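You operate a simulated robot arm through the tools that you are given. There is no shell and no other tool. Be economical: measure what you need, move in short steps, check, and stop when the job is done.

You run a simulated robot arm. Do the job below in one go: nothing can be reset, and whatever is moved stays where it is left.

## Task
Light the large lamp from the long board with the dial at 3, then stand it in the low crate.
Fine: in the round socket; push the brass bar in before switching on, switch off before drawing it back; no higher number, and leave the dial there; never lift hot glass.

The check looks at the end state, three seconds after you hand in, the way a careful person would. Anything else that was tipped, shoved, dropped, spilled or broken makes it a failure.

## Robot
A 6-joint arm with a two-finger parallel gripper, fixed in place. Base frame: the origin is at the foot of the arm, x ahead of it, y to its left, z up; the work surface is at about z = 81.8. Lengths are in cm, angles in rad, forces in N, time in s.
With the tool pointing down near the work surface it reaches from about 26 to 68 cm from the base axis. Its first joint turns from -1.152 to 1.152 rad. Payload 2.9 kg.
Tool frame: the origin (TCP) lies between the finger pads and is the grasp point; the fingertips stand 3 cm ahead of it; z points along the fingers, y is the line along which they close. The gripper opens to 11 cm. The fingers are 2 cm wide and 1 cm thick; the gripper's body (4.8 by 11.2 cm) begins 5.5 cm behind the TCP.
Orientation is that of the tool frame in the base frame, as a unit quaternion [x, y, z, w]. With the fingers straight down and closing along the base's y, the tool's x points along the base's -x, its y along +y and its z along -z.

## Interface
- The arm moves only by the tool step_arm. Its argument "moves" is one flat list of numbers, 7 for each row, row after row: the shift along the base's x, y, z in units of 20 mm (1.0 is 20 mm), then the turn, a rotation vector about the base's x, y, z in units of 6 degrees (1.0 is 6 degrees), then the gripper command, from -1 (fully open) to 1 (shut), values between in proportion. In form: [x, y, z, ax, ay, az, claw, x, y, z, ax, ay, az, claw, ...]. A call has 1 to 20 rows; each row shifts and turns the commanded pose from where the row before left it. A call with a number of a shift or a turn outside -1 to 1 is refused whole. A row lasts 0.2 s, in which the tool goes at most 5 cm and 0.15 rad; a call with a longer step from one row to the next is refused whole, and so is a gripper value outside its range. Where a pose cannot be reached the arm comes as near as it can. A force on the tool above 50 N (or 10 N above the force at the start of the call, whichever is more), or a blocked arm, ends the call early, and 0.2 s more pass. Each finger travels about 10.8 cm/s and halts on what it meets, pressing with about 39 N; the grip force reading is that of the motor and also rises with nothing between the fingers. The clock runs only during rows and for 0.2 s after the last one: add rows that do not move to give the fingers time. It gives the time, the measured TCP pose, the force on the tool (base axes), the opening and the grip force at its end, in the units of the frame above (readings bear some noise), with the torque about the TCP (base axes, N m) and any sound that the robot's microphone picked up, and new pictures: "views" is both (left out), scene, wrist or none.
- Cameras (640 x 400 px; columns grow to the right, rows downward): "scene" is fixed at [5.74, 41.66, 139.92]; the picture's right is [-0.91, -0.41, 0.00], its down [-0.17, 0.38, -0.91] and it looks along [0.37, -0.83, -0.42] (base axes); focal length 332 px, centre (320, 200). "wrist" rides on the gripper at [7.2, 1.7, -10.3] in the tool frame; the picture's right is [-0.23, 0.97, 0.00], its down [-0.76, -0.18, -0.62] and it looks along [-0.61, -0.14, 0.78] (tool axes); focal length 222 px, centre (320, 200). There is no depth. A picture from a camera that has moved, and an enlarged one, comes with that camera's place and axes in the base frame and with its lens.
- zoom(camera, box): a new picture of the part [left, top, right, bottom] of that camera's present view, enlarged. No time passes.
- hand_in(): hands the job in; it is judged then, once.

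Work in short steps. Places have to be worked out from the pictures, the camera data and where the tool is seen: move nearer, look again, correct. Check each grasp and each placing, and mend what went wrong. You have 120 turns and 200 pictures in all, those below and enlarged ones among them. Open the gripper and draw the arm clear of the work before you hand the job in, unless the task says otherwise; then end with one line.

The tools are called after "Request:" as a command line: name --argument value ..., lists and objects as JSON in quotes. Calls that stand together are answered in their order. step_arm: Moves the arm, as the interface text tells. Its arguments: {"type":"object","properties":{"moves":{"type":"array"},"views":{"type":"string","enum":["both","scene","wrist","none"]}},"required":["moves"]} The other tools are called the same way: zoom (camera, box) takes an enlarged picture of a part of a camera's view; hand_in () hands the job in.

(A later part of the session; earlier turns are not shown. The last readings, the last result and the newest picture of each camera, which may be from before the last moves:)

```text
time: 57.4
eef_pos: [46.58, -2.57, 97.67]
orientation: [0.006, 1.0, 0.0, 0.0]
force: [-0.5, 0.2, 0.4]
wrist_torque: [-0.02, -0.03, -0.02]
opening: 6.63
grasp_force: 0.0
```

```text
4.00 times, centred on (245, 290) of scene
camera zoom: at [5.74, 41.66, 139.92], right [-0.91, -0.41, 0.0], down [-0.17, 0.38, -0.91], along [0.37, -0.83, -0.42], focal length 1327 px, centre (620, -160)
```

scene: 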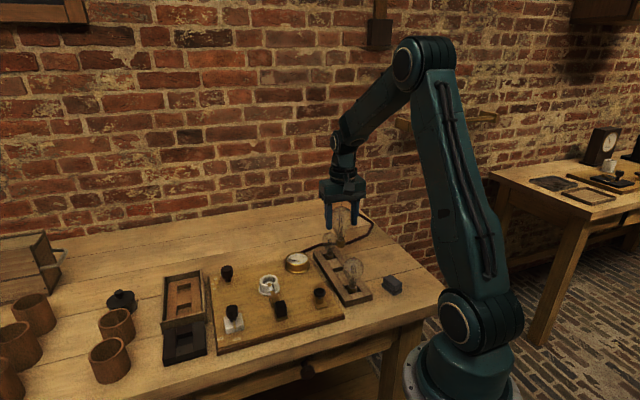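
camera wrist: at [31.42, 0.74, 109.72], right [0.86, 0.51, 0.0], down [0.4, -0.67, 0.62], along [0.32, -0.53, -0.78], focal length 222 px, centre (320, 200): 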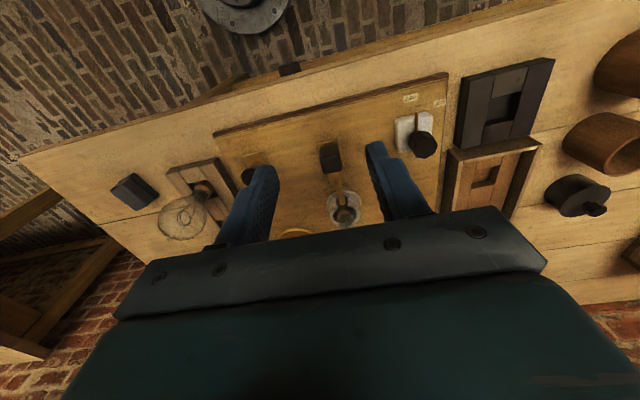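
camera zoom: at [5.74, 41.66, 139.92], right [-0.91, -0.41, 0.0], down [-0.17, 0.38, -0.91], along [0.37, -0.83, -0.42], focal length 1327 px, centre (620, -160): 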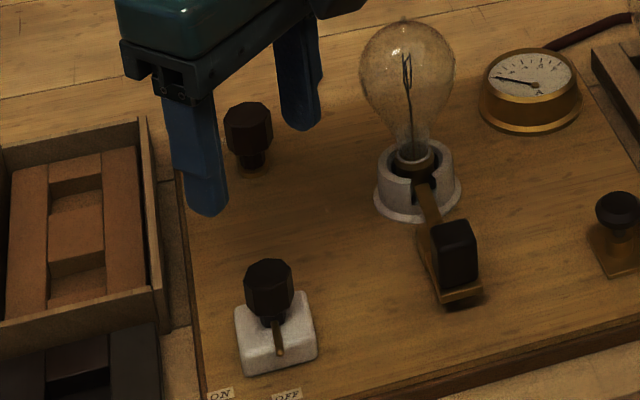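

Knob at (46.6, -2.4); its flats are at ≈67°, clear of the lever. I yaw to -23°, descend to straddle it (tips just above the block).

Request:
step_arm --moves '[0.02, 0.07, 0, 0, 0, -0.93, -0.2, 0, 0, -0.5, 0, 0, -0.93, -0.2, 0, 0, -1, 0, 0, -0.93, -0.2, 0, 0, -1, 0, 0, -0.92, -0.2, 0, 0, -1, 0, 0, 0, -0.2, 0, 0, -0.6, 0, 0, 0, -0.2, 0, 0, -0.4, 0, 0, 0, -0.2, 0, 0, 0, 0, 0, 0, -0.2]' --views "none"

Request:
zoom --camera "wrist" --box '[240, 90, 400, 230]'

Request:
zoom --camera "scene" --box '[205, 260, 265, 340]'

```text
time: 59.2
eef_pos: [46.58, -2.09, 88.71]
orientation: [0.2, 0.98, 0.0, 0.0]
force: [0.0, -0.3, 0.3]
wrist_torque: [0.05, 0.0, 0.01]
opening: 6.61
grasp_force: 0.0
```

```text
2.86 times, centred on (320, 160) of wrist
camera zoom: at [40.43, 2.07, 99.09], right [0.59, 0.81, 0.0], down [0.63, -0.46, 0.62], along [0.5, -0.37, -0.78], focal length 635 px, centre (320, 314)
```

zoom: 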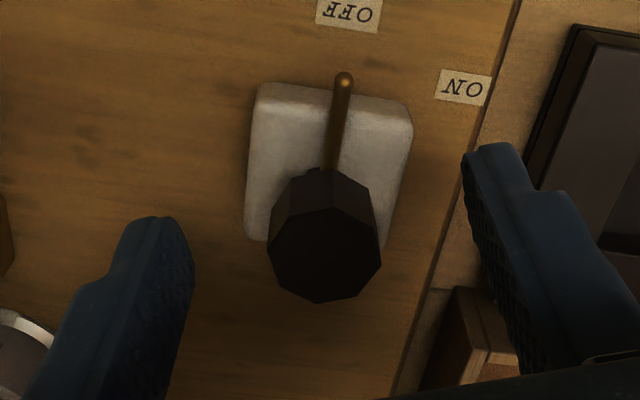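

```text
5.00 times, centred on (235, 300) of scene
camera zoom: at [5.74, 41.66, 139.92], right [-0.91, -0.41, 0.0], down [-0.17, 0.38, -0.91], along [0.37, -0.83, -0.42], focal length 1659 px, centre (745, -300)
```

zoom: 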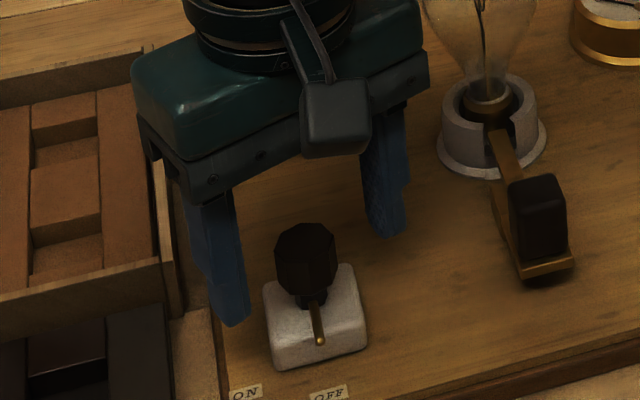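

Well centred. Closing on the switch knob.

Request:
step_arm --moves '[0, 0, 0, 0, 0, 0, 0.2, 0, 0, 0, 0, 0, 0, 0.6, 0, 0, 0, 0, 0, 0, 0.65, 0, 0, 0, 0, 0, 0, 0.65]' --views "none"

Request:
zoom --camera "wrist" --box '[240, 90, 400, 230]'

```text
time: 60.2
eef_pos: [46.51, -2.3, 88.8]
orientation: [0.201, 0.98, 0.0, 0.001]
force: [-0.9, -1.9, -1.7]
wrist_torque: [0.24, -0.14, 0.01]
opening: 2.55
grasp_force: 44.6
```

```text
2.86 times, centred on (320, 160) of wrist
camera zoom: at [40.43, 2.06, 99.11], right [0.59, 0.81, 0.0], down [0.63, -0.46, 0.62], along [0.5, -0.37, -0.78], focal length 635 px, centre (320, 314)
```

zoom: 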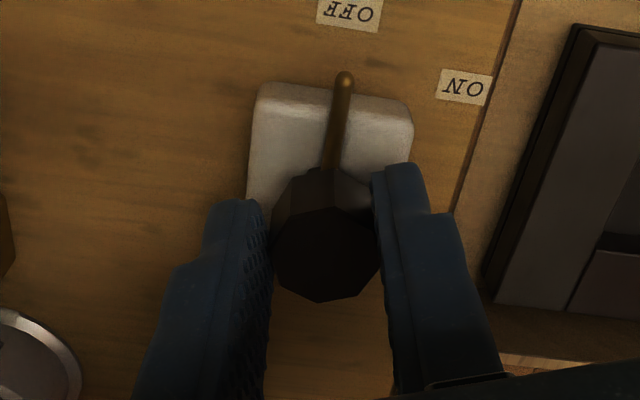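

Good hold. Turning clockwise toward ON, first 36°.

Request:
step_arm --moves '[0, 0, 0, 0, 0, -1, 0.65, 0, 0, 0, 0, 0, -1, 0.65, 0, 0, 0, 0, 0, -1, 0.65, 0, 0, 0, 0, 0, -1, 0.65, 0, 0, 0, 0, 0, -1, 0.65, 0, 0, 0, 0, 0, -1, 0.65]' --views "none"

Request:
zoom --camera "scene" --box '[205, 240, 305, 340]'

```text
time: 61.6
eef_pos: [46.71, -2.03, 88.72]
orientation: [0.491, 0.871, 0.002, 0.002]
force: [19.7, 24.2, -17.3]
wrist_torque: [-0.61, -0.69, 0.16]
opening: 2.54
grasp_force: 45.5
```

```text
4.00 times, centred on (255, 290) of scene
camera zoom: at [5.81, 41.72, 139.89], right [-0.91, -0.41, 0.0], down [-0.17, 0.38, -0.91], along [0.37, -0.83, -0.42], focal length 1327 px, centre (580, -160)
```

zoom: 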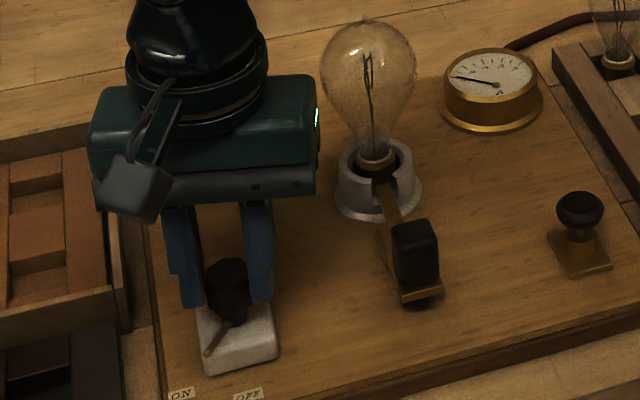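

Lever is moving toward ON, lamp not yet lit. I relieve the side load and turn another ~22°.

Request:
step_arm --moves '[0.08, 0.1, -0.03, 0, 0, 0, 0.65, 0, 0, 0, 0, 0, -0.9, 0.65, 0.03, 0.03, 0, 0, 0, -0.9, 0.65, 0, 0, 0, 0, 0, -0.9, 0.65, 0, 0, 0, 0, 0, -0.9, 0.65, 0, 0, 0, 0, 0, 0, 0.65]' --views "none"

Request:
zoom --camera "scene" --box '[205, 240, 305, 340]'

```text
time: 63.0
eef_pos: [46.9, -1.96, 88.73]
orientation: [0.647, 0.762, 0.002, 0.002]
force: [21.4, 10.7, -1.8]
wrist_torque: [0.82, -0.07, 0.12]
opening: 2.54
grasp_force: 44.7
```

```text
4.00 times, centred on (255, 290) of scene
camera zoom: at [5.79, 41.68, 139.91], right [-0.91, -0.41, 0.0], down [-0.17, 0.38, -0.91], along [0.37, -0.83, -0.42], focal length 1327 px, centre (580, -160)
```

zoom: 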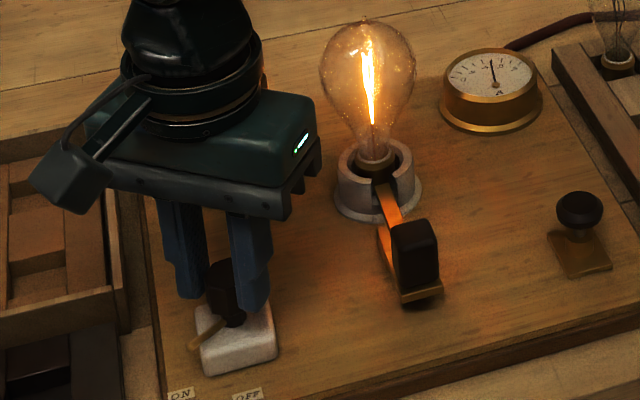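

The lamp is lit. I hold briefly, then ease the load and turn back to OFF.

Request:
step_arm --moves '[0.07, 0.03, 0, 0, 0, 0, 0.65, 0, 0, 0, 0, 0, 0, 0.65, 0, 0, 0, 0, 0, 0, 0.65, 0, 0, 0, 0, 0, 0, 0.65, 0, 0, 0, 0, 0, 0, 0.65]' --views "scene"

```text
time: 64.2
eef_pos: [46.92, -2.01, 88.66]
orientation: [0.647, 0.762, 0.0, 0.0]
force: [12.3, 7.5, 9.3]
wrist_torque: [0.11, 0.01, 0.08]
opening: 2.56
grasp_force: 45.2
```

scene: 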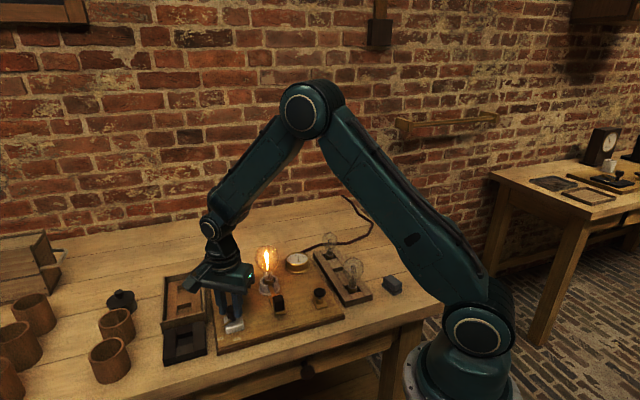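

Burning steadily. Turn back 34° toward OFF first.

Request:
step_arm --moves '[0.02, 0, 0, 0, 0, 0.95, 0.65, 0, 0, 0, 0, 0, 0.95, 0.65, 0, 0, 0, 0, 0, 0.95, 0.65, 0, 0, 0, 0, 0, 0.95, 0.65, 0, 0, 0, 0, 0, 0.95, 0.65, 0, 0, 0, 0, 0, 0.95, 0.65]' --views "none"

Request:
zoom --camera "scene" --box '[205, 240, 305, 340]'

```text
time: 65.6
eef_pos: [46.61, -2.25, 88.71]
orientation: [0.394, 0.919, -0.002, -0.003]
force: [-22.8, -8.0, 34.0]
wrist_torque: [-0.35, 0.08, -0.1]
opening: 2.55
grasp_force: 44.8
```

```text
4.00 times, centred on (255, 290) of scene
camera zoom: at [5.63, 41.64, 139.93], right [-0.91, -0.41, 0.0], down [-0.17, 0.38, -0.91], along [0.37, -0.83, -0.42], focal length 1327 px, centre (580, -160)
```

zoom: 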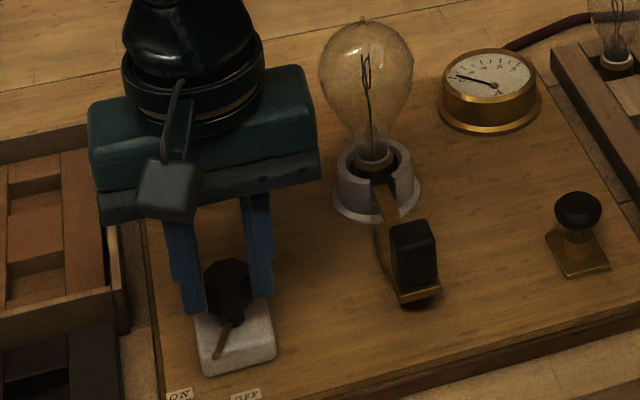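

Lamp is off; finish the turn to the full OFF position.

Request:
step_arm --moves '[-0.1, -0.04, 0.05, 0, 0, 0, 0.65, 0, 0, 0.03, 0, 0, 0.9, 0.65, 0, 0, 0, 0, 0, 0.9, 0.65, -0.03, -0.03, 0, 0, 0, 0.9, 0.65, 0, 0, 0, 0, 0, 0.9, 0.65, 0, 0, 0, 0, 0, 0, 0.65]' --views "none"

Request:
zoom --camera "wrist" --box '[240, 90, 400, 230]'

```text
time: 67.0
eef_pos: [46.64, -2.18, 88.72]
orientation: [0.216, 0.976, -0.002, -0.002]
force: [-7.1, -20.0, -15.8]
wrist_torque: [-0.07, -0.2, -0.12]
opening: 2.56
grasp_force: 45.1
```

```text
2.86 times, centred on (320, 160) of wrist
camera zoom: at [40.64, 2.3, 99.11], right [0.62, 0.79, 0.0], down [0.62, -0.48, 0.62], along [0.49, -0.39, -0.78], focal length 635 px, centre (320, 314)
```

zoom: 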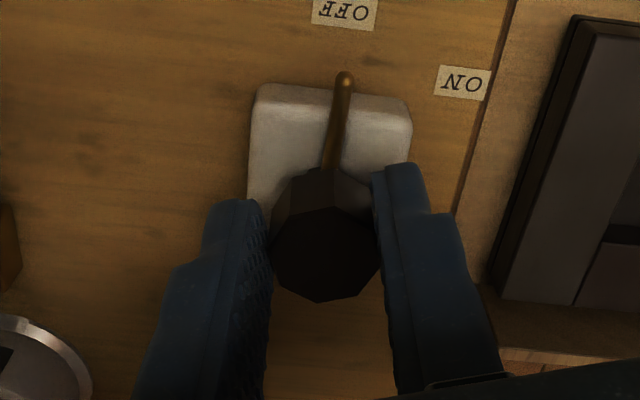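

Lever points at OFF (2° shy). I turn the last bit and null the force, then open.

Request:
step_arm --moves '[-0.03, -0.1, -0.03, 0, 0, 0.35, 0.65, 0, -0.03, 0, 0, 0, 0, 0.65, 0, 0, 0, 0, 0, 0, 0.65]' --views "none"

```text
time: 67.8
eef_pos: [46.47, -2.35, 88.69]
orientation: [0.196, 0.981, 0.0, -0.001]
force: [-6.8, -4.8, -15.0]
wrist_torque: [-0.56, 0.35, -0.32]
opening: 2.51
grasp_force: 44.8
```

Small load; open slowly and rise.

Request:
step_arm --moves '[-0.03, -0.02, -0.02, 0, 0, 0, 0.65, 0, 0, 0, 0, 0, 0, 0.5, 0, 0, 0, 0, 0, 0, 0.3, 0, 0, 0, 0, 0, 0, 0, 0, 0, 0.5, 0, 0, 0, -0.1, 0, 0, 1, 0, 0, 0, -0.2, 0, 0, 1, 0, 0, 0, -0.2, 0, 0, 1, 0, 0, 0, -0.2, 0, 0, 1, 0, 0, 0, -0.2, 0, 0, 0, 0, 0, 0, -0.2]' --views "none"

Request:
zoom --camera "wrist" --box '[240, 60, 400, 180]'

Request:
zoom --camera "scene" --box '[205, 240, 305, 340]'

```text
time: 70.0
eef_pos: [46.57, -2.45, 97.74]
orientation: [0.197, 0.98, 0.0, 0.0]
force: [0.7, 0.5, 1.0]
wrist_torque: [-0.01, 0.0, 0.01]
opening: 6.64
grasp_force: 0.1
```

```text
3.33 times, centred on (320, 120) of wrist
camera zoom: at [40.41, 1.88, 108.13], right [0.59, 0.81, 0.0], down [0.63, -0.46, 0.62], along [0.5, -0.36, -0.78], focal length 740 px, centre (320, 467)
```

zoom: 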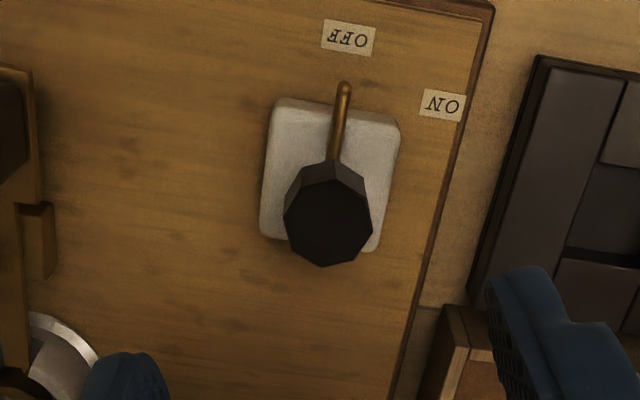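

```text
4.00 times, centred on (255, 290) of scene
camera zoom: at [5.74, 41.66, 139.92], right [-0.91, -0.41, 0.0], down [-0.17, 0.38, -0.91], along [0.37, -0.83, -0.42], focal length 1327 px, centre (580, -160)
```

zoom: 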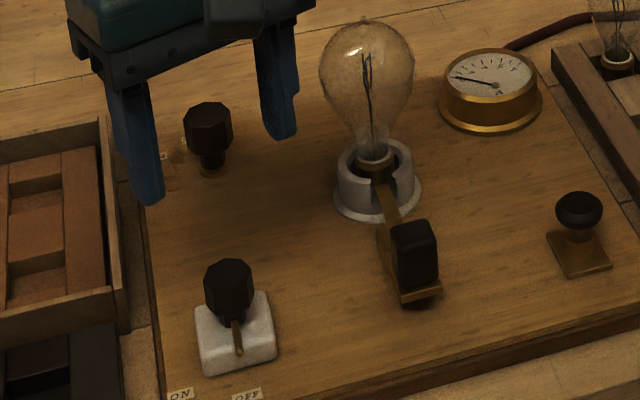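

Switch is OFF, lamp dark. Next the bar: hover above its handle at about (39.05, -9.15).

Request:
step_arm --moves '[-0.75, -0.67, 0, 0, 0, -0.78, -0.2, -0.75, -0.67, 0, 0, 0, -0.78, -0.2, -0.75, -0.67, 0, 0, 0, -0.78, -0.2, -0.75, -0.67, 0, 0, 0, -0.78, -0.2, -0.76, -0.67, 0, 0, 0, -0.78, -0.2, 0, 0, -0.8, 0, 0, 0, -0.2, 0, 0, 0, 0, 0, 0, -0.2]' --views "none"

Request:
zoom --camera "wrist" --box '[240, 80, 400, 200]'

```text
time: 71.6
eef_pos: [39.05, -9.03, 96.05]
orientation: [0.392, 0.92, 0.0, 0.0]
force: [0.8, 0.0, -0.2]
wrist_torque: [-0.03, 0.0, 0.04]
opening: 6.58
grasp_force: 0.0
```

```text
3.33 times, centred on (320, 140) of wrist
camera zoom: at [35.11, -2.73, 106.48], right [0.86, 0.51, 0.0], down [0.4, -0.67, 0.62], along [0.32, -0.54, -0.78], focal length 740 px, centre (320, 400)
```

zoom: 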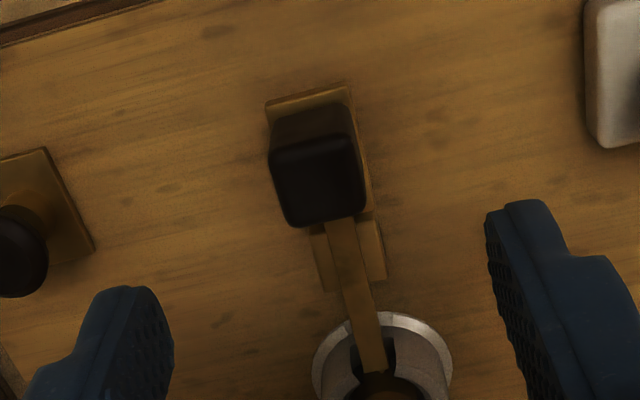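

Same framing as before; apply a small correction, descend, close.

Request:
step_arm --moves '[-0.12, 0, -0.9, 0, 0, 0, -0.2, 0, 0, -1, 0, 0, 0, -0.2, 0, 0, -1, 0, 0, 0, -0.2, 0, 0, -0.9, 0, 0, 0, -0.2, 0, 0, 0, 0, 0, 0, -0.2, 0, 0, 0, 0, 0, 0, 0.2, 0, 0, 0, 0, 0, 0, 0.5, 0, 0, 0, 0, 0, 0, 0.75, 0, 0, 0, 0, 0, 0, 0.75]' --views "none"

Request:
zoom --camera "wrist" --box '[220, 80, 420, 220]'

```text
time: 73.6
eef_pos: [38.75, -9.04, 88.57]
orientation: [0.391, 0.92, -0.001, 0.0]
force: [1.7, 0.9, -4.8]
wrist_torque: [-0.05, -0.17, 0.59]
opening: 2.35
grasp_force: 44.8
```

```text
2.86 times, centred on (320, 150) of wrist
camera zoom: at [34.84, -2.74, 98.9], right [0.86, 0.51, 0.0], down [0.4, -0.67, 0.62], along [0.32, -0.53, -0.78], focal length 635 px, centre (320, 343)
```

zoom: 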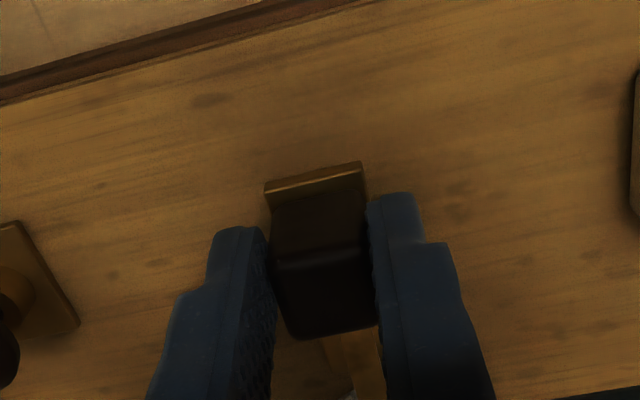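

Held without load. Drawing the bar back about 2.1 cm.

Request:
step_arm --moves '[-0.147, 0.15, 0, 0, 0, 0, 0.75, -0.147, 0.15, 0, 0, 0, 0, 0.75, -0.147, 0.15, 0, 0, 0, 0, 0.75, -0.147, 0.15, 0, 0, 0, 0, 0.75, -0.147, 0.15, 0, 0, 0, 0, 0.75, 0, 0, 0, 0, 0, 0, 0.75]' --views "none"

```text
time: 75.0
eef_pos: [37.39, -7.75, 88.58]
orientation: [0.392, 0.92, 0.0, 0.0]
force: [-0.7, -6.3, 3.9]
wrist_torque: [0.42, 0.6, 0.5]
opening: 2.38
grasp_force: 45.2
```

Back at about the original place. A tiny further pull to verify the back stop.

Request:
step_arm --moves '[-0.07, 0.05, 0, 0, 0, 0, 0.75, 0, 0, 0, 0, 0, 0, 0.75]' --views "scene"

Request:
zoom --camera "wrist" --box '[220, 80, 420, 220]'

```text
time: 75.6
eef_pos: [37.33, -7.54, 88.57]
orientation: [0.392, 0.92, 0.0, 0.002]
force: [7.8, -15.0, -7.7]
wrist_torque: [-0.15, 0.07, 0.52]
opening: 2.37
grasp_force: 45.2
```

scene: 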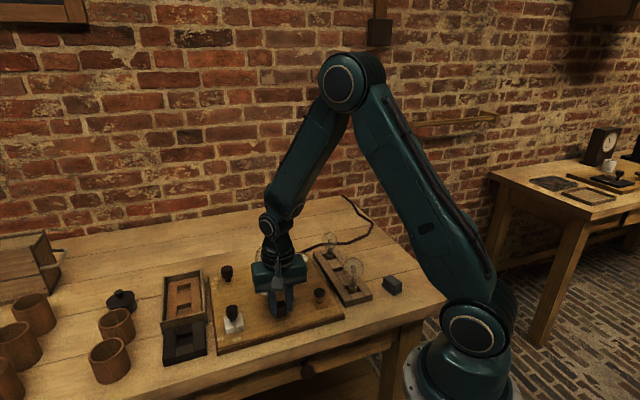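

```text
2.86 times, centred on (320, 150) of wrist
camera zoom: at [33.38, -1.24, 98.87], right [0.86, 0.51, 0.0], down [0.4, -0.67, 0.63], along [0.32, -0.54, -0.78], focal length 635 px, centre (320, 343)
```

zoom: 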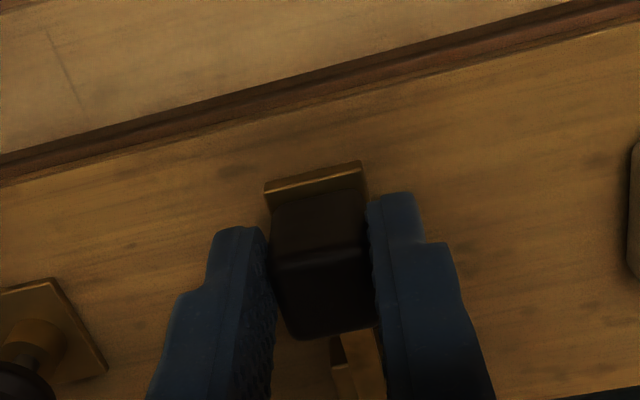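

Back stop reached. Relieve, open, and rise.

Request:
step_arm --moves '[0.06, -0.09, -0.02, 0, 0, 0, 0.75, 0, 0, 0, 0, 0, 0, 0.55, 0, 0, 0, 0, 0, 0, 0.3, 0, 0, 0, 0, 0, 0, 0, 0, 0, 0.5, 0, 0, 0, -0.1, 0, 0, 1, 0, 0, 0, -0.3, 0, 0, 1, 0, 0, 0, -0.5, 0, 0, 1, 0, 0, 0, -0.5, 0, 0, 1, 0, 0, 0, -0.5, 0, 0, 1, 0, 0, 0, -0.5, 0, 0, 1, 0, 0, 0, -0.5, 0, 0, 1, 0, 0, 0, -0.5, 0, 0, 0, 0, 0, 0, -0.5]' --views "wrist"

Request:
zoom --camera "wrist" --box '[260, 80, 420, 200]'

Request:
zoom --camera "scene" --box '[225, 230, 325, 330]'

```text
time: 78.4
eef_pos: [37.25, -7.59, 103.65]
orientation: [0.392, 0.92, 0.0, 0.0]
force: [0.0, 0.2, -0.5]
wrist_torque: [0.05, -0.01, 0.0]
opening: 8.26
grasp_force: 0.1
camera wrist: at [33.44, -1.32, 113.93], right [0.86, 0.51, 0.0], down [0.4, -0.67, 0.62], along [0.32, -0.54, -0.78], focal length 222 px, centre (320, 200)
```

wrist: 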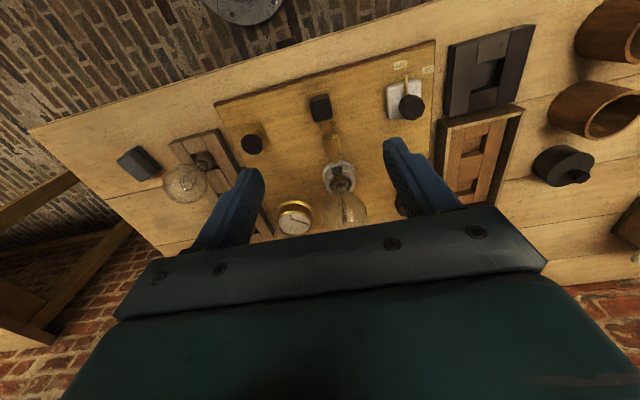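

```text
3.33 times, centred on (340, 140) of wrist
camera zoom: at [33.44, -1.32, 113.93], right [0.86, 0.51, 0.0], down [0.4, -0.67, 0.62], along [0.32, -0.54, -0.78], focal length 740 px, centre (253, 400)
```

zoom: 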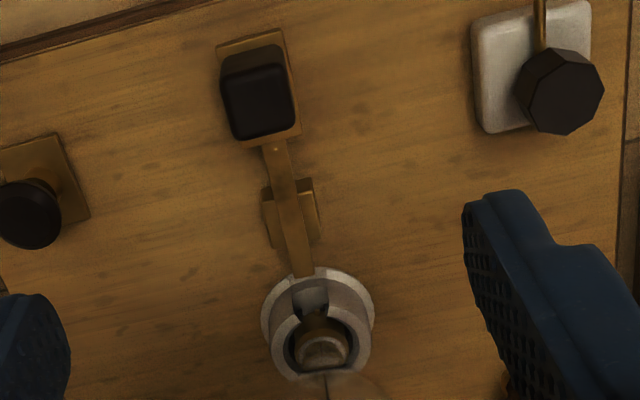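

```text
4.00 times, centred on (275, 280) of scene
camera zoom: at [5.74, 41.66, 139.92], right [-0.91, -0.41, 0.0], down [-0.17, 0.38, -0.91], along [0.37, -0.83, -0.42], focal length 1327 px, centre (500, -120)
```

zoom: 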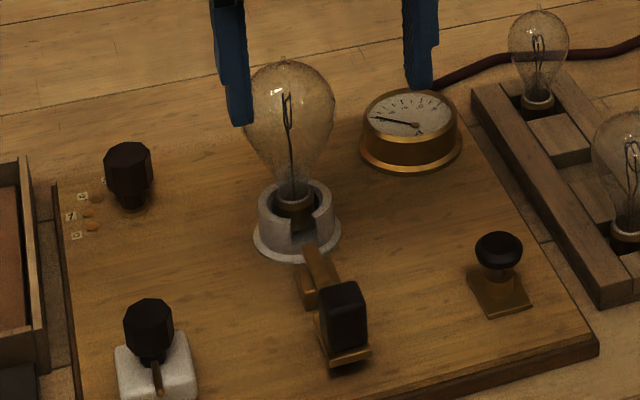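

Everything is off and the bar drawn back. While the glass cools I inspect the crate from above.

Request:
step_arm --moves '[0, 0, 0.5, 0, 0, 0.4, -0.5, 0, 0, 0.5, 0, 0, 0.4, -0.5, 0, 0, 0.5, 0, 0, 0.4, -0.5, 0, 0, 0.5, 0, 0, 0.4, -0.5, 0.5, 0.1, 0.5, 0, 0, 0.4, -0.5, 0.5, 0.1, 0.5, 0, 0, 0.4, -0.5, 0.5, 0.1, 0.5, 0, 0, 0.4, -0.5, 0.5, 0.1, 0.5, 0, 0, 0.4, -0.5, 0.5, 0.1, 0, 0, 0, 0.4, -0.5, 0.5, 0.1, 0, 0, 0, 0.4, -0.5, 0.5, 0.1, 0, 0, 0, 0.4, -0.5, 0.5, 0.1, 0, 0, 0, 0.4, -0.5, 0.5, 0.1, 0, 0, 0, 0.4, -0.5, 0.5, 0.1, 0, 0, 0, 0.4, -0.5, 0.5, 0.1, 0, 0, 0, 0.4, -0.5, 0.5, 0.1, 0, 0, 0, 0.4, -0.5, 0.5, 0.1, 0, 0, 0, 0.4, -0.5, 0.5, 0.1, 0, 0, 0, 0.4, -0.5, 0, 0, 0, 0, 0, 0, -0.5]' --views "wrist"

Request:
zoom --camera "wrist" --box '[280, 40, 440, 180]'

Request:
zoom --camera "scene" --box '[150, 255, 220, 375]'

```text
time: 82.4
eef_pos: [51.44, -4.76, 111.46]
orientation: [0.025, 1.0, -0.001, 0.0]
force: [-0.4, -0.2, 0.5]
wrist_torque: [0.0, 0.01, -0.01]
opening: 8.27
grasp_force: 0.0
camera wrist: at [44.12, -2.86, 121.87], right [0.28, 0.96, 0.0], down [0.75, -0.22, 0.62], along [0.6, -0.17, -0.78], focal length 222 px, centre (320, 200)
```

wrist: 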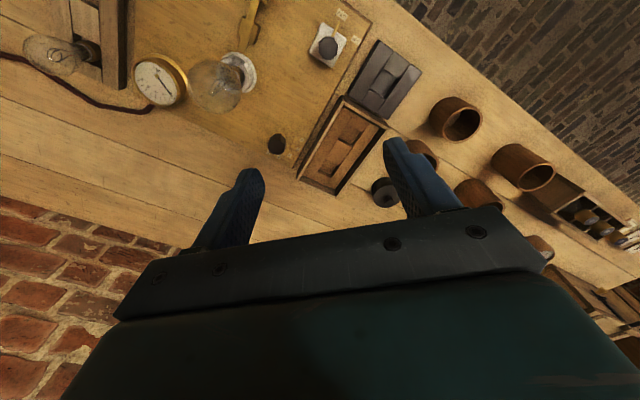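

```text
2.86 times, centred on (360, 110) of wrist
camera zoom: at [44.12, -2.86, 121.87], right [0.28, 0.96, 0.0], down [0.75, -0.22, 0.62], along [0.6, -0.17, -0.78], focal length 635 px, centre (206, 457)
```

zoom: 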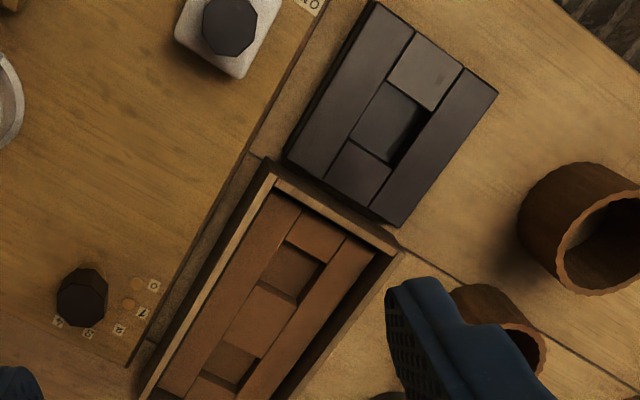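

```text
3.33 times, centred on (185, 315) of scene
camera zoom: at [5.74, 41.66, 139.92], right [-0.91, -0.41, 0.0], down [-0.17, 0.38, -0.91], along [0.37, -0.83, -0.42], focal length 1106 px, centre (770, -183)
```

zoom: 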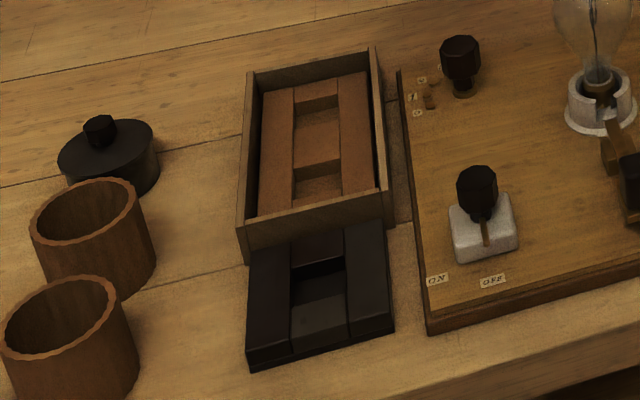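

I come lower toward the crate for an accurate look at its cells, taking time for cooling.

Request:
step_arm --moves '[0.1, 0.05, -0.2, 0, 0, 0, -0.5, 0.1, 0.05, -0.2, 0, 0, 0, -0.5, 0.1, 0.05, -0.2, 0, 0, 0, -0.5, 0.1, 0.05, -0.2, 0, 0, 0, -0.5, 0.1, 0.05, -0.2, 0, 0, 0, -0.5, 0.1, 0.05, -0.2, 0, 0, 0, -0.5, 0.1, 0.05, -0.2, 0, 0, 0, -0.5, 0.1, 0.05, -0.2, 0, 0, 0, -0.5, 0.1, 0.05, -0.2, 0, 0, 0, -0.5, 0.1, 0.05, -0.2, 0, 0, 0, -0.5, 0.1, 0.05, -0.2, 0, 0, 0, -0.5, 0.1, 0.05, -0.2, 0, 0, 0, -0.5, 0.1, 0.05, -0.2, 0, 0, 0, -0.5, 0.1, 0.05, -0.2, 0, 0, 0, -0.5, 0.1, 0.05, -0.2, 0, 0, 0, -0.5, 0.1, 0.05, -0.2, 0, 0, 0, -0.5, 0.1, 0.05, -0.2, 0, 0, 0, -0.5, 0.1, 0.05, -0.2, 0, 0, 0, -0.5, 0, 0, 0, 0, 0, 0, -0.5, 0, 0, 0, 0, 0, 0, -0.5]' --views "none"

Request:
zoom --camera "wrist" --box '[290, 70, 410, 190]'

Request:
zoom --camera "scene" --box '[155, 265, 215, 335]'

```text
time: 86.6
eef_pos: [54.89, -3.01, 104.36]
orientation: [0.025, 1.0, 0.001, -0.001]
force: [0.1, -0.2, -0.2]
wrist_torque: [0.03, -0.03, 0.0]
opening: 8.25
grasp_force: 0.1
```

```text
3.33 times, centred on (350, 130) of wrist
camera zoom: at [47.67, -1.07, 114.68], right [0.28, 0.96, 0.0], down [0.75, -0.22, 0.62], along [0.6, -0.17, -0.78], focal length 740 px, centre (220, 433)
```

zoom: 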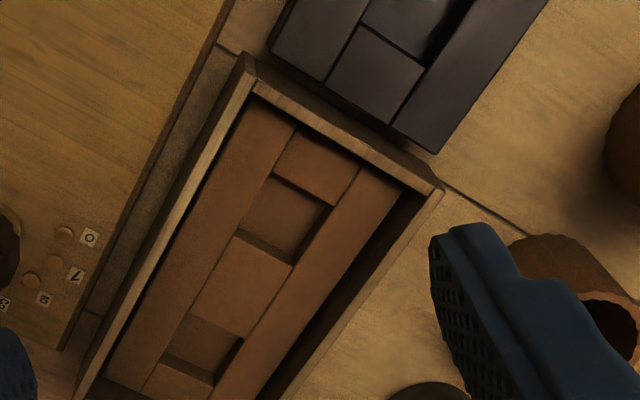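

```text
5.71 times, centred on (185, 300) of scene
camera zoom: at [5.74, 41.66, 139.92], right [-0.91, -0.41, 0.0], down [-0.17, 0.38, -0.91], along [0.37, -0.83, -0.42], focal length 1896 px, centre (1091, -371)
```

zoom: 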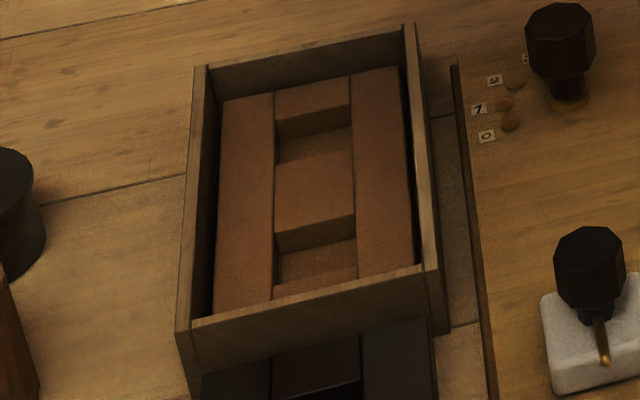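

Cells of the crate are about 2.9×3.3 cm; the near one is centred about (61.2, -2.2), top z≈83. Now I return slowly above the lamp (46.5, -16.6) while it cools.

Request:
step_arm --moves '[0, 0, 0.4, 0, 0, 0, -0.5, 0, 0, 0.4, 0, 0, 0, -0.5, 0, 0, 0.4, 0, 0, 0, -0.5, -0.28, -0.45, 0, 0, 0, -0.53, -0.5, -0.28, -0.45, 0, 0, 0, -0.53, -0.5, -0.28, -0.45, 0, 0, 0, -0.53, -0.5, -0.28, -0.45, 0, 0, 0, -0.53, -0.5, -0.28, -0.45, 0, 0, 0, -0.53, -0.5, -0.28, -0.45, 0, 0, 0, -0.53, -0.5, -0.28, -0.45, 0, 0, 0, -0.53, -0.5, -0.28, -0.45, 0, 0, 0, -0.53, -0.5, -0.28, -0.45, 0, 0, 0, -0.53, -0.5, -0.28, -0.45, 0, 0, 0, -0.53, -0.5, -0.28, -0.45, 0, 0, 0, -0.53, -0.5, -0.28, -0.45, 0, 0, 0, -0.53, -0.5, -0.28, -0.45, 0, 0, 0, -0.53, -0.5, -0.28, -0.45, 0, 0, 0, -0.53, -0.5, -0.28, -0.45, 0, 0, 0, -0.53, -0.5, 0, 0, 0, 0, 0, 0, -0.5, 0, 0, 0, 0, 0, 0, -0.5]' --views "none"

Request:
step_arm --moves '[0, 0, 0, 0, 0, 0, -0.5, 0, 0, 0, 0, 0, 0, -0.5, 0, 0, 0, 0, 0, 0, -0.5, 0, 0, 0, 0, 0, 0, -0.5, 0, 0, 0, 0, 0, 0, -0.5, 0, 0, 0, 0, 0, 0, -0.5, 0, 0, 0, 0, 0, 0, -0.5, 0, 0, 0, 0, 0, 0, -0.5, 0, 0, 0, 0, 0, 0, -0.5, 0, 0, 0, 0, 0, 0, -0.5, 0, 0, 0, 0, 0, 0, -0.5, 0, 0, 0, 0, 0, 0, -0.5, 0, 0, 0, 0, 0, 0, -0.5, 0, 0, 0, 0, 0, 0, -0.5, 0, 0, 0, 0, 0, 0, -0.5, 0, 0, 0, 0, 0, 0, -0.5, 0, 0, 0, 0, 0, 0, -0.5, 0, 0, 0, 0, 0, 0, -0.5, 0, 0, 0, 0, 0, 0, -0.5, 0, 0, 0, 0, 0, 0, -0.5]' --views "none"

Request:
step_arm --moves '[0, 0, 0, 0, 0, 0, -0.5, 0, 0, 0, 0, 0, 0, -0.5, 0, 0, 0, 0, 0, 0, -0.5, 0, 0, 0, 0, 0, 0, -0.5, 0, 0, 0, 0, 0, 0, -0.5, 0, 0, 0, 0, 0, 0, -0.5, 0, 0, 0, 0, 0, 0, -0.5, 0, 0, 0, 0, 0, 0, -0.5, 0, 0, 0, 0, 0, 0, -0.5, 0, 0, 0, 0, 0, 0, -0.5, 0, 0, 0, 0, 0, 0, -0.5, 0, 0, 0, 0, 0, 0, -0.5, 0, 0, 0, 0, 0, 0, -0.5, 0, 0, 0, 0, 0, 0, -0.5, 0, 0, 0, 0, 0, 0, -0.5, 0, 0, 0, 0, 0, 0, -0.5, 0, 0, 0, 0, 0, 0, -0.5, 0, 0, 0, 0, 0, 0, -0.5, 0, 0, 0, 0, 0, 0, -0.5, 0, 0, 0, 0, 0, 0, -0.5]' --views "none"

Request:
step_arm --moves '[0, 0, 0, 0, 0, 0, -0.5, 0, 0, 0, 0, 0, 0, -0.5, 0, 0, 0, 0, 0, 0, -0.5, 0, 0, 0, 0, 0, 0, -0.5, 0, 0, 0, 0, 0, 0, -0.5, 0, 0, 0, 0, 0, 0, -0.5, 0, 0, 0, 0, 0, 0, -0.5, 0, 0, 0, 0, 0, 0, -0.5, 0, 0, 0, 0, 0, 0, -0.5, 0, 0, 0, 0, 0, 0, -0.5, 0, 0, 0, 0, 0, 0, -0.5, 0, 0, 0, 0, 0, 0, -0.5, 0, 0, 0, 0, 0, 0, -0.5, 0, 0, 0, 0, 0, 0, -0.5, 0, 0, 0, 0, 0, 0, -0.5, 0, 0, 0, 0, 0, 0, -0.5, 0, 0, 0, 0, 0, 0, -0.5, 0, 0, 0, 0, 0, 0, -0.5, 0, 0, 0, 0, 0, 0, -0.5, 0, 0, 0, 0, 0, 0, -0.5]' --views "none"

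Request:
zoom --camera "wrist" --box '[240, 80, 400, 200]'

Request:
zoom --camera "scene" --box '[225, 230, 325, 330]'

```text
time: 90.8
eef_pos: [46.5, -16.59, 106.63]
orientation: [0.428, 0.904, 0.0, 0.0]
force: [-0.4, -0.1, 0.5]
wrist_torque: [0.04, -0.06, 0.01]
opening: 8.24
grasp_force: 0.0
```

```text
time: 95.0
eef_pos: [46.52, -16.65, 106.62]
orientation: [0.427, 0.904, 0.0, 0.0]
force: [0.1, 0.7, -0.1]
wrist_torque: [0.01, -0.02, 0.0]
opening: 8.24
grasp_force: 0.0
```

```text
time: 99.2
eef_pos: [46.46, -16.65, 106.72]
orientation: [0.428, 0.904, -0.001, 0.0]
force: [0.0, 0.3, 0.6]
wrist_torque: [-0.02, 0.02, -0.01]
opening: 8.24
grasp_force: 0.0
```

```text
time: 103.4
eef_pos: [46.59, -16.65, 106.7]
orientation: [0.428, 0.904, -0.001, 0.0]
force: [-0.3, -0.5, 0.0]
wrist_torque: [-0.02, -0.02, 0.0]
opening: 8.24
grasp_force: 0.1
```

```text
3.33 times, centred on (320, 140) of wrist
camera zoom: at [43.14, -10.0, 117.05], right [0.9, 0.44, 0.0], down [0.35, -0.7, 0.62], along [0.28, -0.56, -0.78], focal length 740 px, centre (320, 400)
```

zoom: 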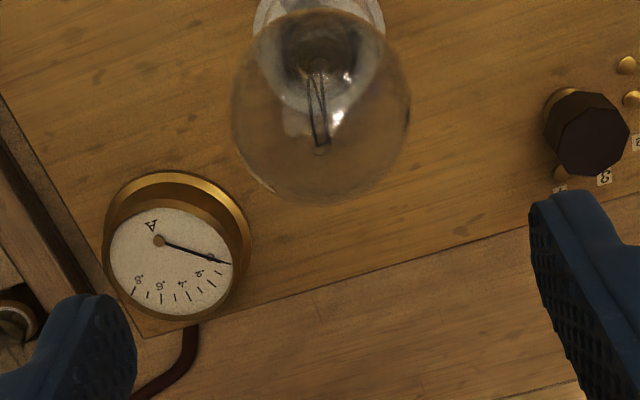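

```text
4.00 times, centred on (275, 280) of scene
camera zoom: at [5.74, 41.66, 139.92], right [-0.91, -0.41, 0.0], down [-0.17, 0.38, -0.91], along [0.37, -0.83, -0.42], focal length 1327 px, centre (500, -120)
```

zoom: 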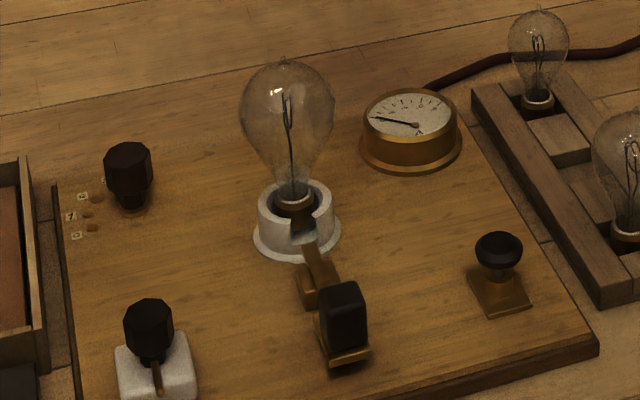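

Lamp is directly below. Still cooling; I wait more.

Request:
step_arm --moves '[0, 0, 0, 0, 0, 0, -0.5, 0, 0, 0, 0, 0, 0, -0.5, 0, 0, 0, 0, 0, 0, -0.5, 0, 0, 0, 0, 0, 0, -0.5, 0, 0, 0, 0, 0, 0, -0.5, 0, 0, 0, 0, 0, 0, -0.5, 0, 0, 0, 0, 0, 0, -0.5, 0, 0, 0, 0, 0, 0, -0.5, 0, 0, 0, 0, 0, 0, -0.5, 0, 0, 0, 0, 0, 0, -0.5, 0, 0, 0, 0, 0, 0, -0.5, 0, 0, 0, 0, 0, 0, -0.5, 0, 0, 0, 0, 0, 0, -0.5, 0, 0, 0, 0, 0, 0, -0.5, 0, 0, 0, 0, 0, 0, -0.5, 0, 0, 0, 0, 0, 0, -0.5, 0, 0, 0, 0, 0, 0, -0.5, 0, 0, 0, 0, 0, 0, -0.5, 0, 0, 0, 0, 0, 0, -0.5, 0, 0, 0, 0, 0, 0, -0.5]' --views "none"

Request:
step_arm --moves '[0, 0, 0, 0, 0, 0, -0.5, 0, 0, 0, 0, 0, 0, -0.5, 0, 0, 0, 0, 0, 0, -0.5, 0, 0, 0, 0, 0, 0, -0.5, 0, 0, 0, 0, 0, 0, -0.5, 0, 0, 0, 0, 0, 0, -0.5, 0, 0, 0, 0, 0, 0, -0.5, 0, 0, 0, 0, 0, 0, -0.5, 0, 0, 0, 0, 0, 0, -0.5, 0, 0, 0, 0, 0, 0, -0.5, 0, 0, 0, 0, 0, 0, -0.5, 0, 0, 0, 0, 0, 0, -0.5, 0, 0, 0, 0, 0, 0, -0.5, 0, 0, 0, 0, 0, 0, -0.5, 0, 0, 0, 0, 0, 0, -0.5, 0, 0, 0, 0, 0, 0, -0.5, 0, 0, 0, 0, 0, 0, -0.5, 0, 0, 0, 0, 0, 0, -0.5, 0, 0, 0, 0, 0, 0, -0.5, 0, 0, 0, 0, 0, 0, -0.5]' --views "none"

Request:
step_arm --moves '[0, 0, 0, 0, 0, 0, -0.5, 0, 0, 0, 0, 0, 0, -0.5, 0, 0, 0, 0, 0, 0, -0.5, 0, 0, 0, 0, 0, 0, -0.5, 0, 0, 0, 0, 0, 0, -0.5, 0, 0, 0, 0, 0, 0, -0.5, 0, 0, 0, 0, 0, 0, -0.5, 0, 0, 0, 0, 0, 0, -0.5, 0, 0, 0, 0, 0, 0, -0.5, 0, 0, 0, 0, 0, 0, -0.5, 0, 0, 0, 0, 0, 0, -0.5, 0, 0, 0, 0, 0, 0, -0.5, 0, 0, 0, 0, 0, 0, -0.5, 0, 0, 0, 0, 0, 0, -0.5, 0, 0, 0, 0, 0, 0, -0.5, 0, 0, 0, 0, 0, 0, -0.5, 0, 0, 0, 0, 0, 0, -0.5, 0, 0, 0, 0, 0, 0, -0.5, 0, 0, 0, 0, 0, 0, -0.5, 0, 0, 0, 0, 0, 0, -0.5]' --views "none"

Request:
step_arm --moves '[0, 0, 0, 0, 0, 0, -0.5, 0, 0, 0, 0, 0, 0, -0.5, 0, 0, 0, 0, 0, 0, -0.5, 0, 0, 0, 0, 0, 0, -0.5, 0, 0, 0, 0, 0, 0, -0.5, 0, 0, 0, 0, 0, 0, -0.5, 0, 0, 0, 0, 0, 0, -0.5, 0, 0, 0, 0, 0, 0, -0.5, 0, 0, 0, 0, 0, 0, -0.5, 0, 0, 0, 0, 0, 0, -0.5, 0, 0, 0, 0, 0, 0, -0.5, 0, 0, 0, 0, 0, 0, -0.5, 0, 0, 0, 0, 0, 0, -0.5, 0, 0, 0, 0, 0, 0, -0.5, 0, 0, 0, 0, 0, 0, -0.5, 0, 0, 0, 0, 0, 0, -0.5, 0, 0, 0, 0, 0, 0, -0.5, 0, 0, 0, 0, 0, 0, -0.5, 0, 0, 0, 0, 0, 0, -0.5, 0, 0, 0, 0, 0, 0, -0.5]' --views "none"

Request:
step_arm --moves '[0, 0, 0, 0, 0, 0, -0.5, 0, 0, 0, 0, 0, 0, -0.5, 0, 0, 0, 0, 0, 0, -0.5, 0, 0, 0, 0, 0, 0, -0.5, 0, 0, 0, 0, 0, 0, -0.5, 0, 0, 0, 0, 0, 0, -0.5, 0, 0, 0, 0, 0, 0, -0.5, 0, 0, 0, 0, 0, 0, -0.5, 0, 0, 0, 0, 0, 0, -0.5, 0, 0, 0, 0, 0, 0, -0.5, 0, 0, 0, 0, 0, 0, -0.5, 0, 0, 0, 0, 0, 0, -0.5, 0, 0, 0, 0, 0, 0, -0.5, 0, 0, 0, 0, 0, 0, -0.5, 0, 0, 0, 0, 0, 0, -0.5, 0, 0, 0, 0, 0, 0, -0.5, 0, 0, 0, 0, 0, 0, -0.5, 0, 0, 0, 0, 0, 0, -0.5, 0, 0, 0, 0, 0, 0, -0.5, 0, 0, 0, 0, 0, 0, -0.5]' --views "none"

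Request:
step_arm --moves '[0, 0, 0, 0, 0, 0, -0.5, 0, 0, 0, 0, 0, 0, -0.5, 0, 0, 0, 0, 0, 0, -0.5, 0, 0, 0, 0, 0, 0, -0.5, 0, 0, 0, 0, 0, 0, -0.5, 0, 0, 0, 0, 0, 0, -0.5, 0, 0, 0, 0, 0, 0, -0.5, 0, 0, 0, 0, 0, 0, -0.5, 0, 0, 0, 0, 0, 0, -0.5, 0, 0, 0, 0, 0, 0, -0.5, 0, 0, 0, 0, 0, 0, -0.5, 0, 0, 0, 0, 0, 0, -0.5, 0, 0, 0, 0, 0, 0, -0.5, 0, 0, 0, 0, 0, 0, -0.5, 0, 0, 0, 0, 0, 0, -0.5, 0, 0, 0, 0, 0, 0, -0.5, 0, 0, 0, 0, 0, 0, -0.5, 0, 0, 0, 0, 0, 0, -0.5, 0, 0, 0, 0, 0, 0, -0.5, 0, 0, 0, 0, 0, 0, -0.5]' --views "none"

```text
time: 107.6
eef_pos: [46.51, -16.66, 106.61]
orientation: [0.428, 0.904, 0.0, 0.0]
force: [-0.1, 0.1, 0.0]
wrist_torque: [-0.02, 0.0, -0.03]
opening: 8.25
grasp_force: 0.1
```

```text
time: 111.8
eef_pos: [46.46, -16.66, 106.8]
orientation: [0.427, 0.904, 0.0, 0.0]
force: [0.4, 0.0, 1.1]
wrist_torque: [0.03, 0.02, -0.01]
opening: 8.25
grasp_force: 0.0
```

```text
time: 116.0
eef_pos: [46.61, -16.61, 106.68]
orientation: [0.427, 0.904, -0.001, 0.0]
force: [-0.6, 0.2, -0.2]
wrist_torque: [0.01, 0.0, 0.01]
opening: 8.26
grasp_force: 0.2
```

```text
time: 120.2
eef_pos: [46.54, -16.53, 106.76]
orientation: [0.428, 0.904, 0.001, 0.0]
force: [0.2, -0.4, -0.2]
wrist_torque: [-0.03, -0.01, -0.01]
opening: 8.27
grasp_force: 0.1
```

```text
time: 124.4
eef_pos: [46.5, -16.61, 106.6]
orientation: [0.427, 0.904, 0.0, 0.0]
force: [0.5, 0.4, -0.1]
wrist_torque: [-0.02, 0.06, 0.03]
opening: 8.24
grasp_force: 0.2
```

```text
time: 128.6
eef_pos: [46.59, -16.68, 106.68]
orientation: [0.428, 0.904, 0.0, 0.0]
force: [0.0, 0.1, 1.1]
wrist_torque: [-0.03, 0.0, 0.01]
opening: 8.25
grasp_force: 0.0
```

Over a minute since switch-off. I descend around the globe to the same grasp height.

Request:
step_arm --moves '[0.03, -0.04, -0.6, 0, 0, 0, -0.5, 0, 0, -0.6, 0, 0, 0, -0.5, 0, 0, -0.6, 0, 0, 0, -0.5, 0, 0, -0.6, 0, 0, 0, -0.5, 0, 0, -0.6, 0, 0, 0, -0.5, 0, 0, -0.6, 0, 0, 0, -0.5, 0, 0, -0.6, 0, 0, 0, -0.5, 0, 0, -0.6, 0, 0, 0, -0.5, 0, 0, -0.6, 0, 0, 0, -0.5, 0, 0, -0.6, 0, 0, 0, -0.5, 0, 0, -0.6, 0, 0, 0, -0.5, 0, 0, -0.55, 0, 0, 0, -0.5, 0, 0, 0, 0, 0, 0, -0.5]' --views "none"

Request:
zoom --camera "wrist" --box '[220, 80, 420, 240]'

Request:
zoom --camera "scene" --box '[235, 230, 315, 320]'

```text
time: 131.4
eef_pos: [46.57, -16.54, 92.3]
orientation: [0.427, 0.904, 0.0, 0.0]
force: [0.3, -0.4, 0.2]
wrist_torque: [0.01, -0.01, 0.0]
opening: 8.23
grasp_force: 0.1
```

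```text
2.50 times, centred on (320, 160) of wrist
camera zoom: at [43.2, -10.03, 102.71], right [0.9, 0.44, 0.0], down [0.35, -0.7, 0.62], along [0.28, -0.56, -0.78], focal length 555 px, centre (320, 300)
```

zoom: 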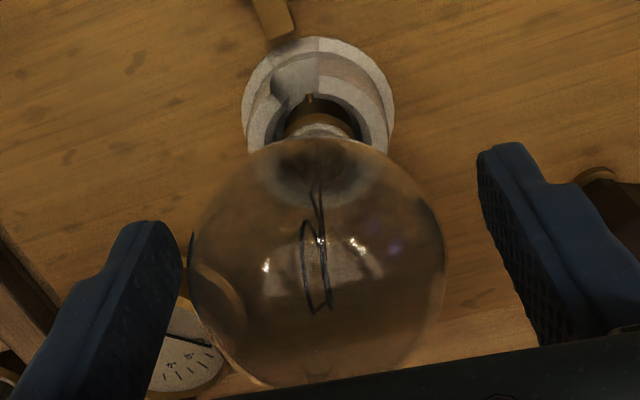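

```text
4.44 times, centred on (275, 275) of scene
camera zoom: at [5.74, 41.66, 139.92], right [-0.91, -0.41, 0.0], down [-0.17, 0.38, -0.91], along [0.37, -0.83, -0.42], focal length 1474 px, centre (520, -133)
```

zoom: 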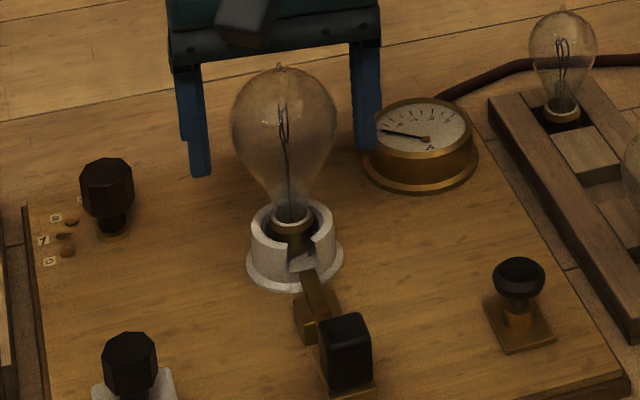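

Aligned as before. Closing gently.

Request:
step_arm --moves '[-0.04, -0.02, 0, 0, 0, 0, -0.5, 0, 0, 0, 0, 0, 0, -0.2, 0, 0, 0, 0, 0, 0, 0.0, 0, 0, 0, 0, 0, 0, 0.1, 0, 0, 0, 0, 0, 0, 0.1, 0, 0, 0, 0, 0, 0, 0.1]' --views "none"

```text
time: 132.8
eef_pos: [46.47, -16.83, 92.39]
orientation: [0.427, 0.904, 0.0, 0.0]
force: [-0.3, -0.5, -0.3]
wrist_torque: [0.0, 0.02, 0.01]
opening: 5.86
grasp_force: 30.0
```

Firm hold at 5.86 cm. Lift straight up out of the socket.

Request:
step_arm --moves '[0, 0, 0.2, 0, 0, 0, 0.1, 0, 0, 0.4, 0, 0, 0, 0.1, 0, 0, 0.5, 0, 0, 0, 0.1, 0, 0, 0.7, 0, 0, 0, 0.1, 0, 0, 0.8, 0, 0, 0, 0.1, 0, 0, 0.8, 0, 0, 0, 0.1, 0, 0, 0.8, 0, 0, 0, 0.1, 0, 0, 0.8, 0, 0, 0, 0.1, 0, 0, 0, 0, 0, 0, 0.1]' --views "none"

Request:
zoom --camera "scene" --box '[225, 210, 325, 310]'

```text
time: 134.8
eef_pos: [46.6, -16.59, 102.39]
orientation: [0.428, 0.904, 0.0, 0.0]
force: [0.5, 0.4, -0.8]
wrist_torque: [0.04, 0.0, 0.01]
opening: 5.88
grasp_force: 29.9
```

```text
4.00 times, centred on (275, 260) of scene
camera zoom: at [5.74, 41.66, 139.92], right [-0.91, -0.41, 0.0], down [-0.17, 0.38, -0.91], along [0.37, -0.83, -0.42], focal length 1327 px, centre (500, -40)
```

zoom: 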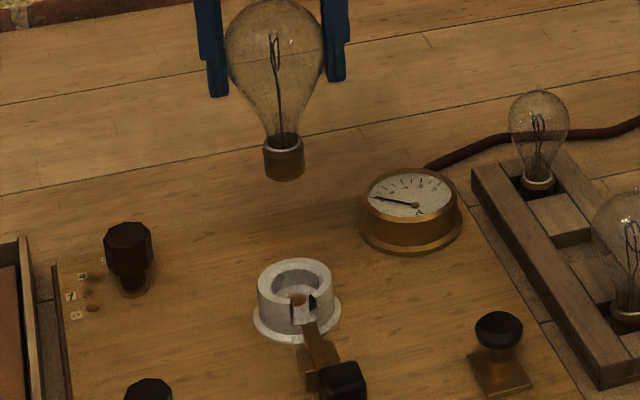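

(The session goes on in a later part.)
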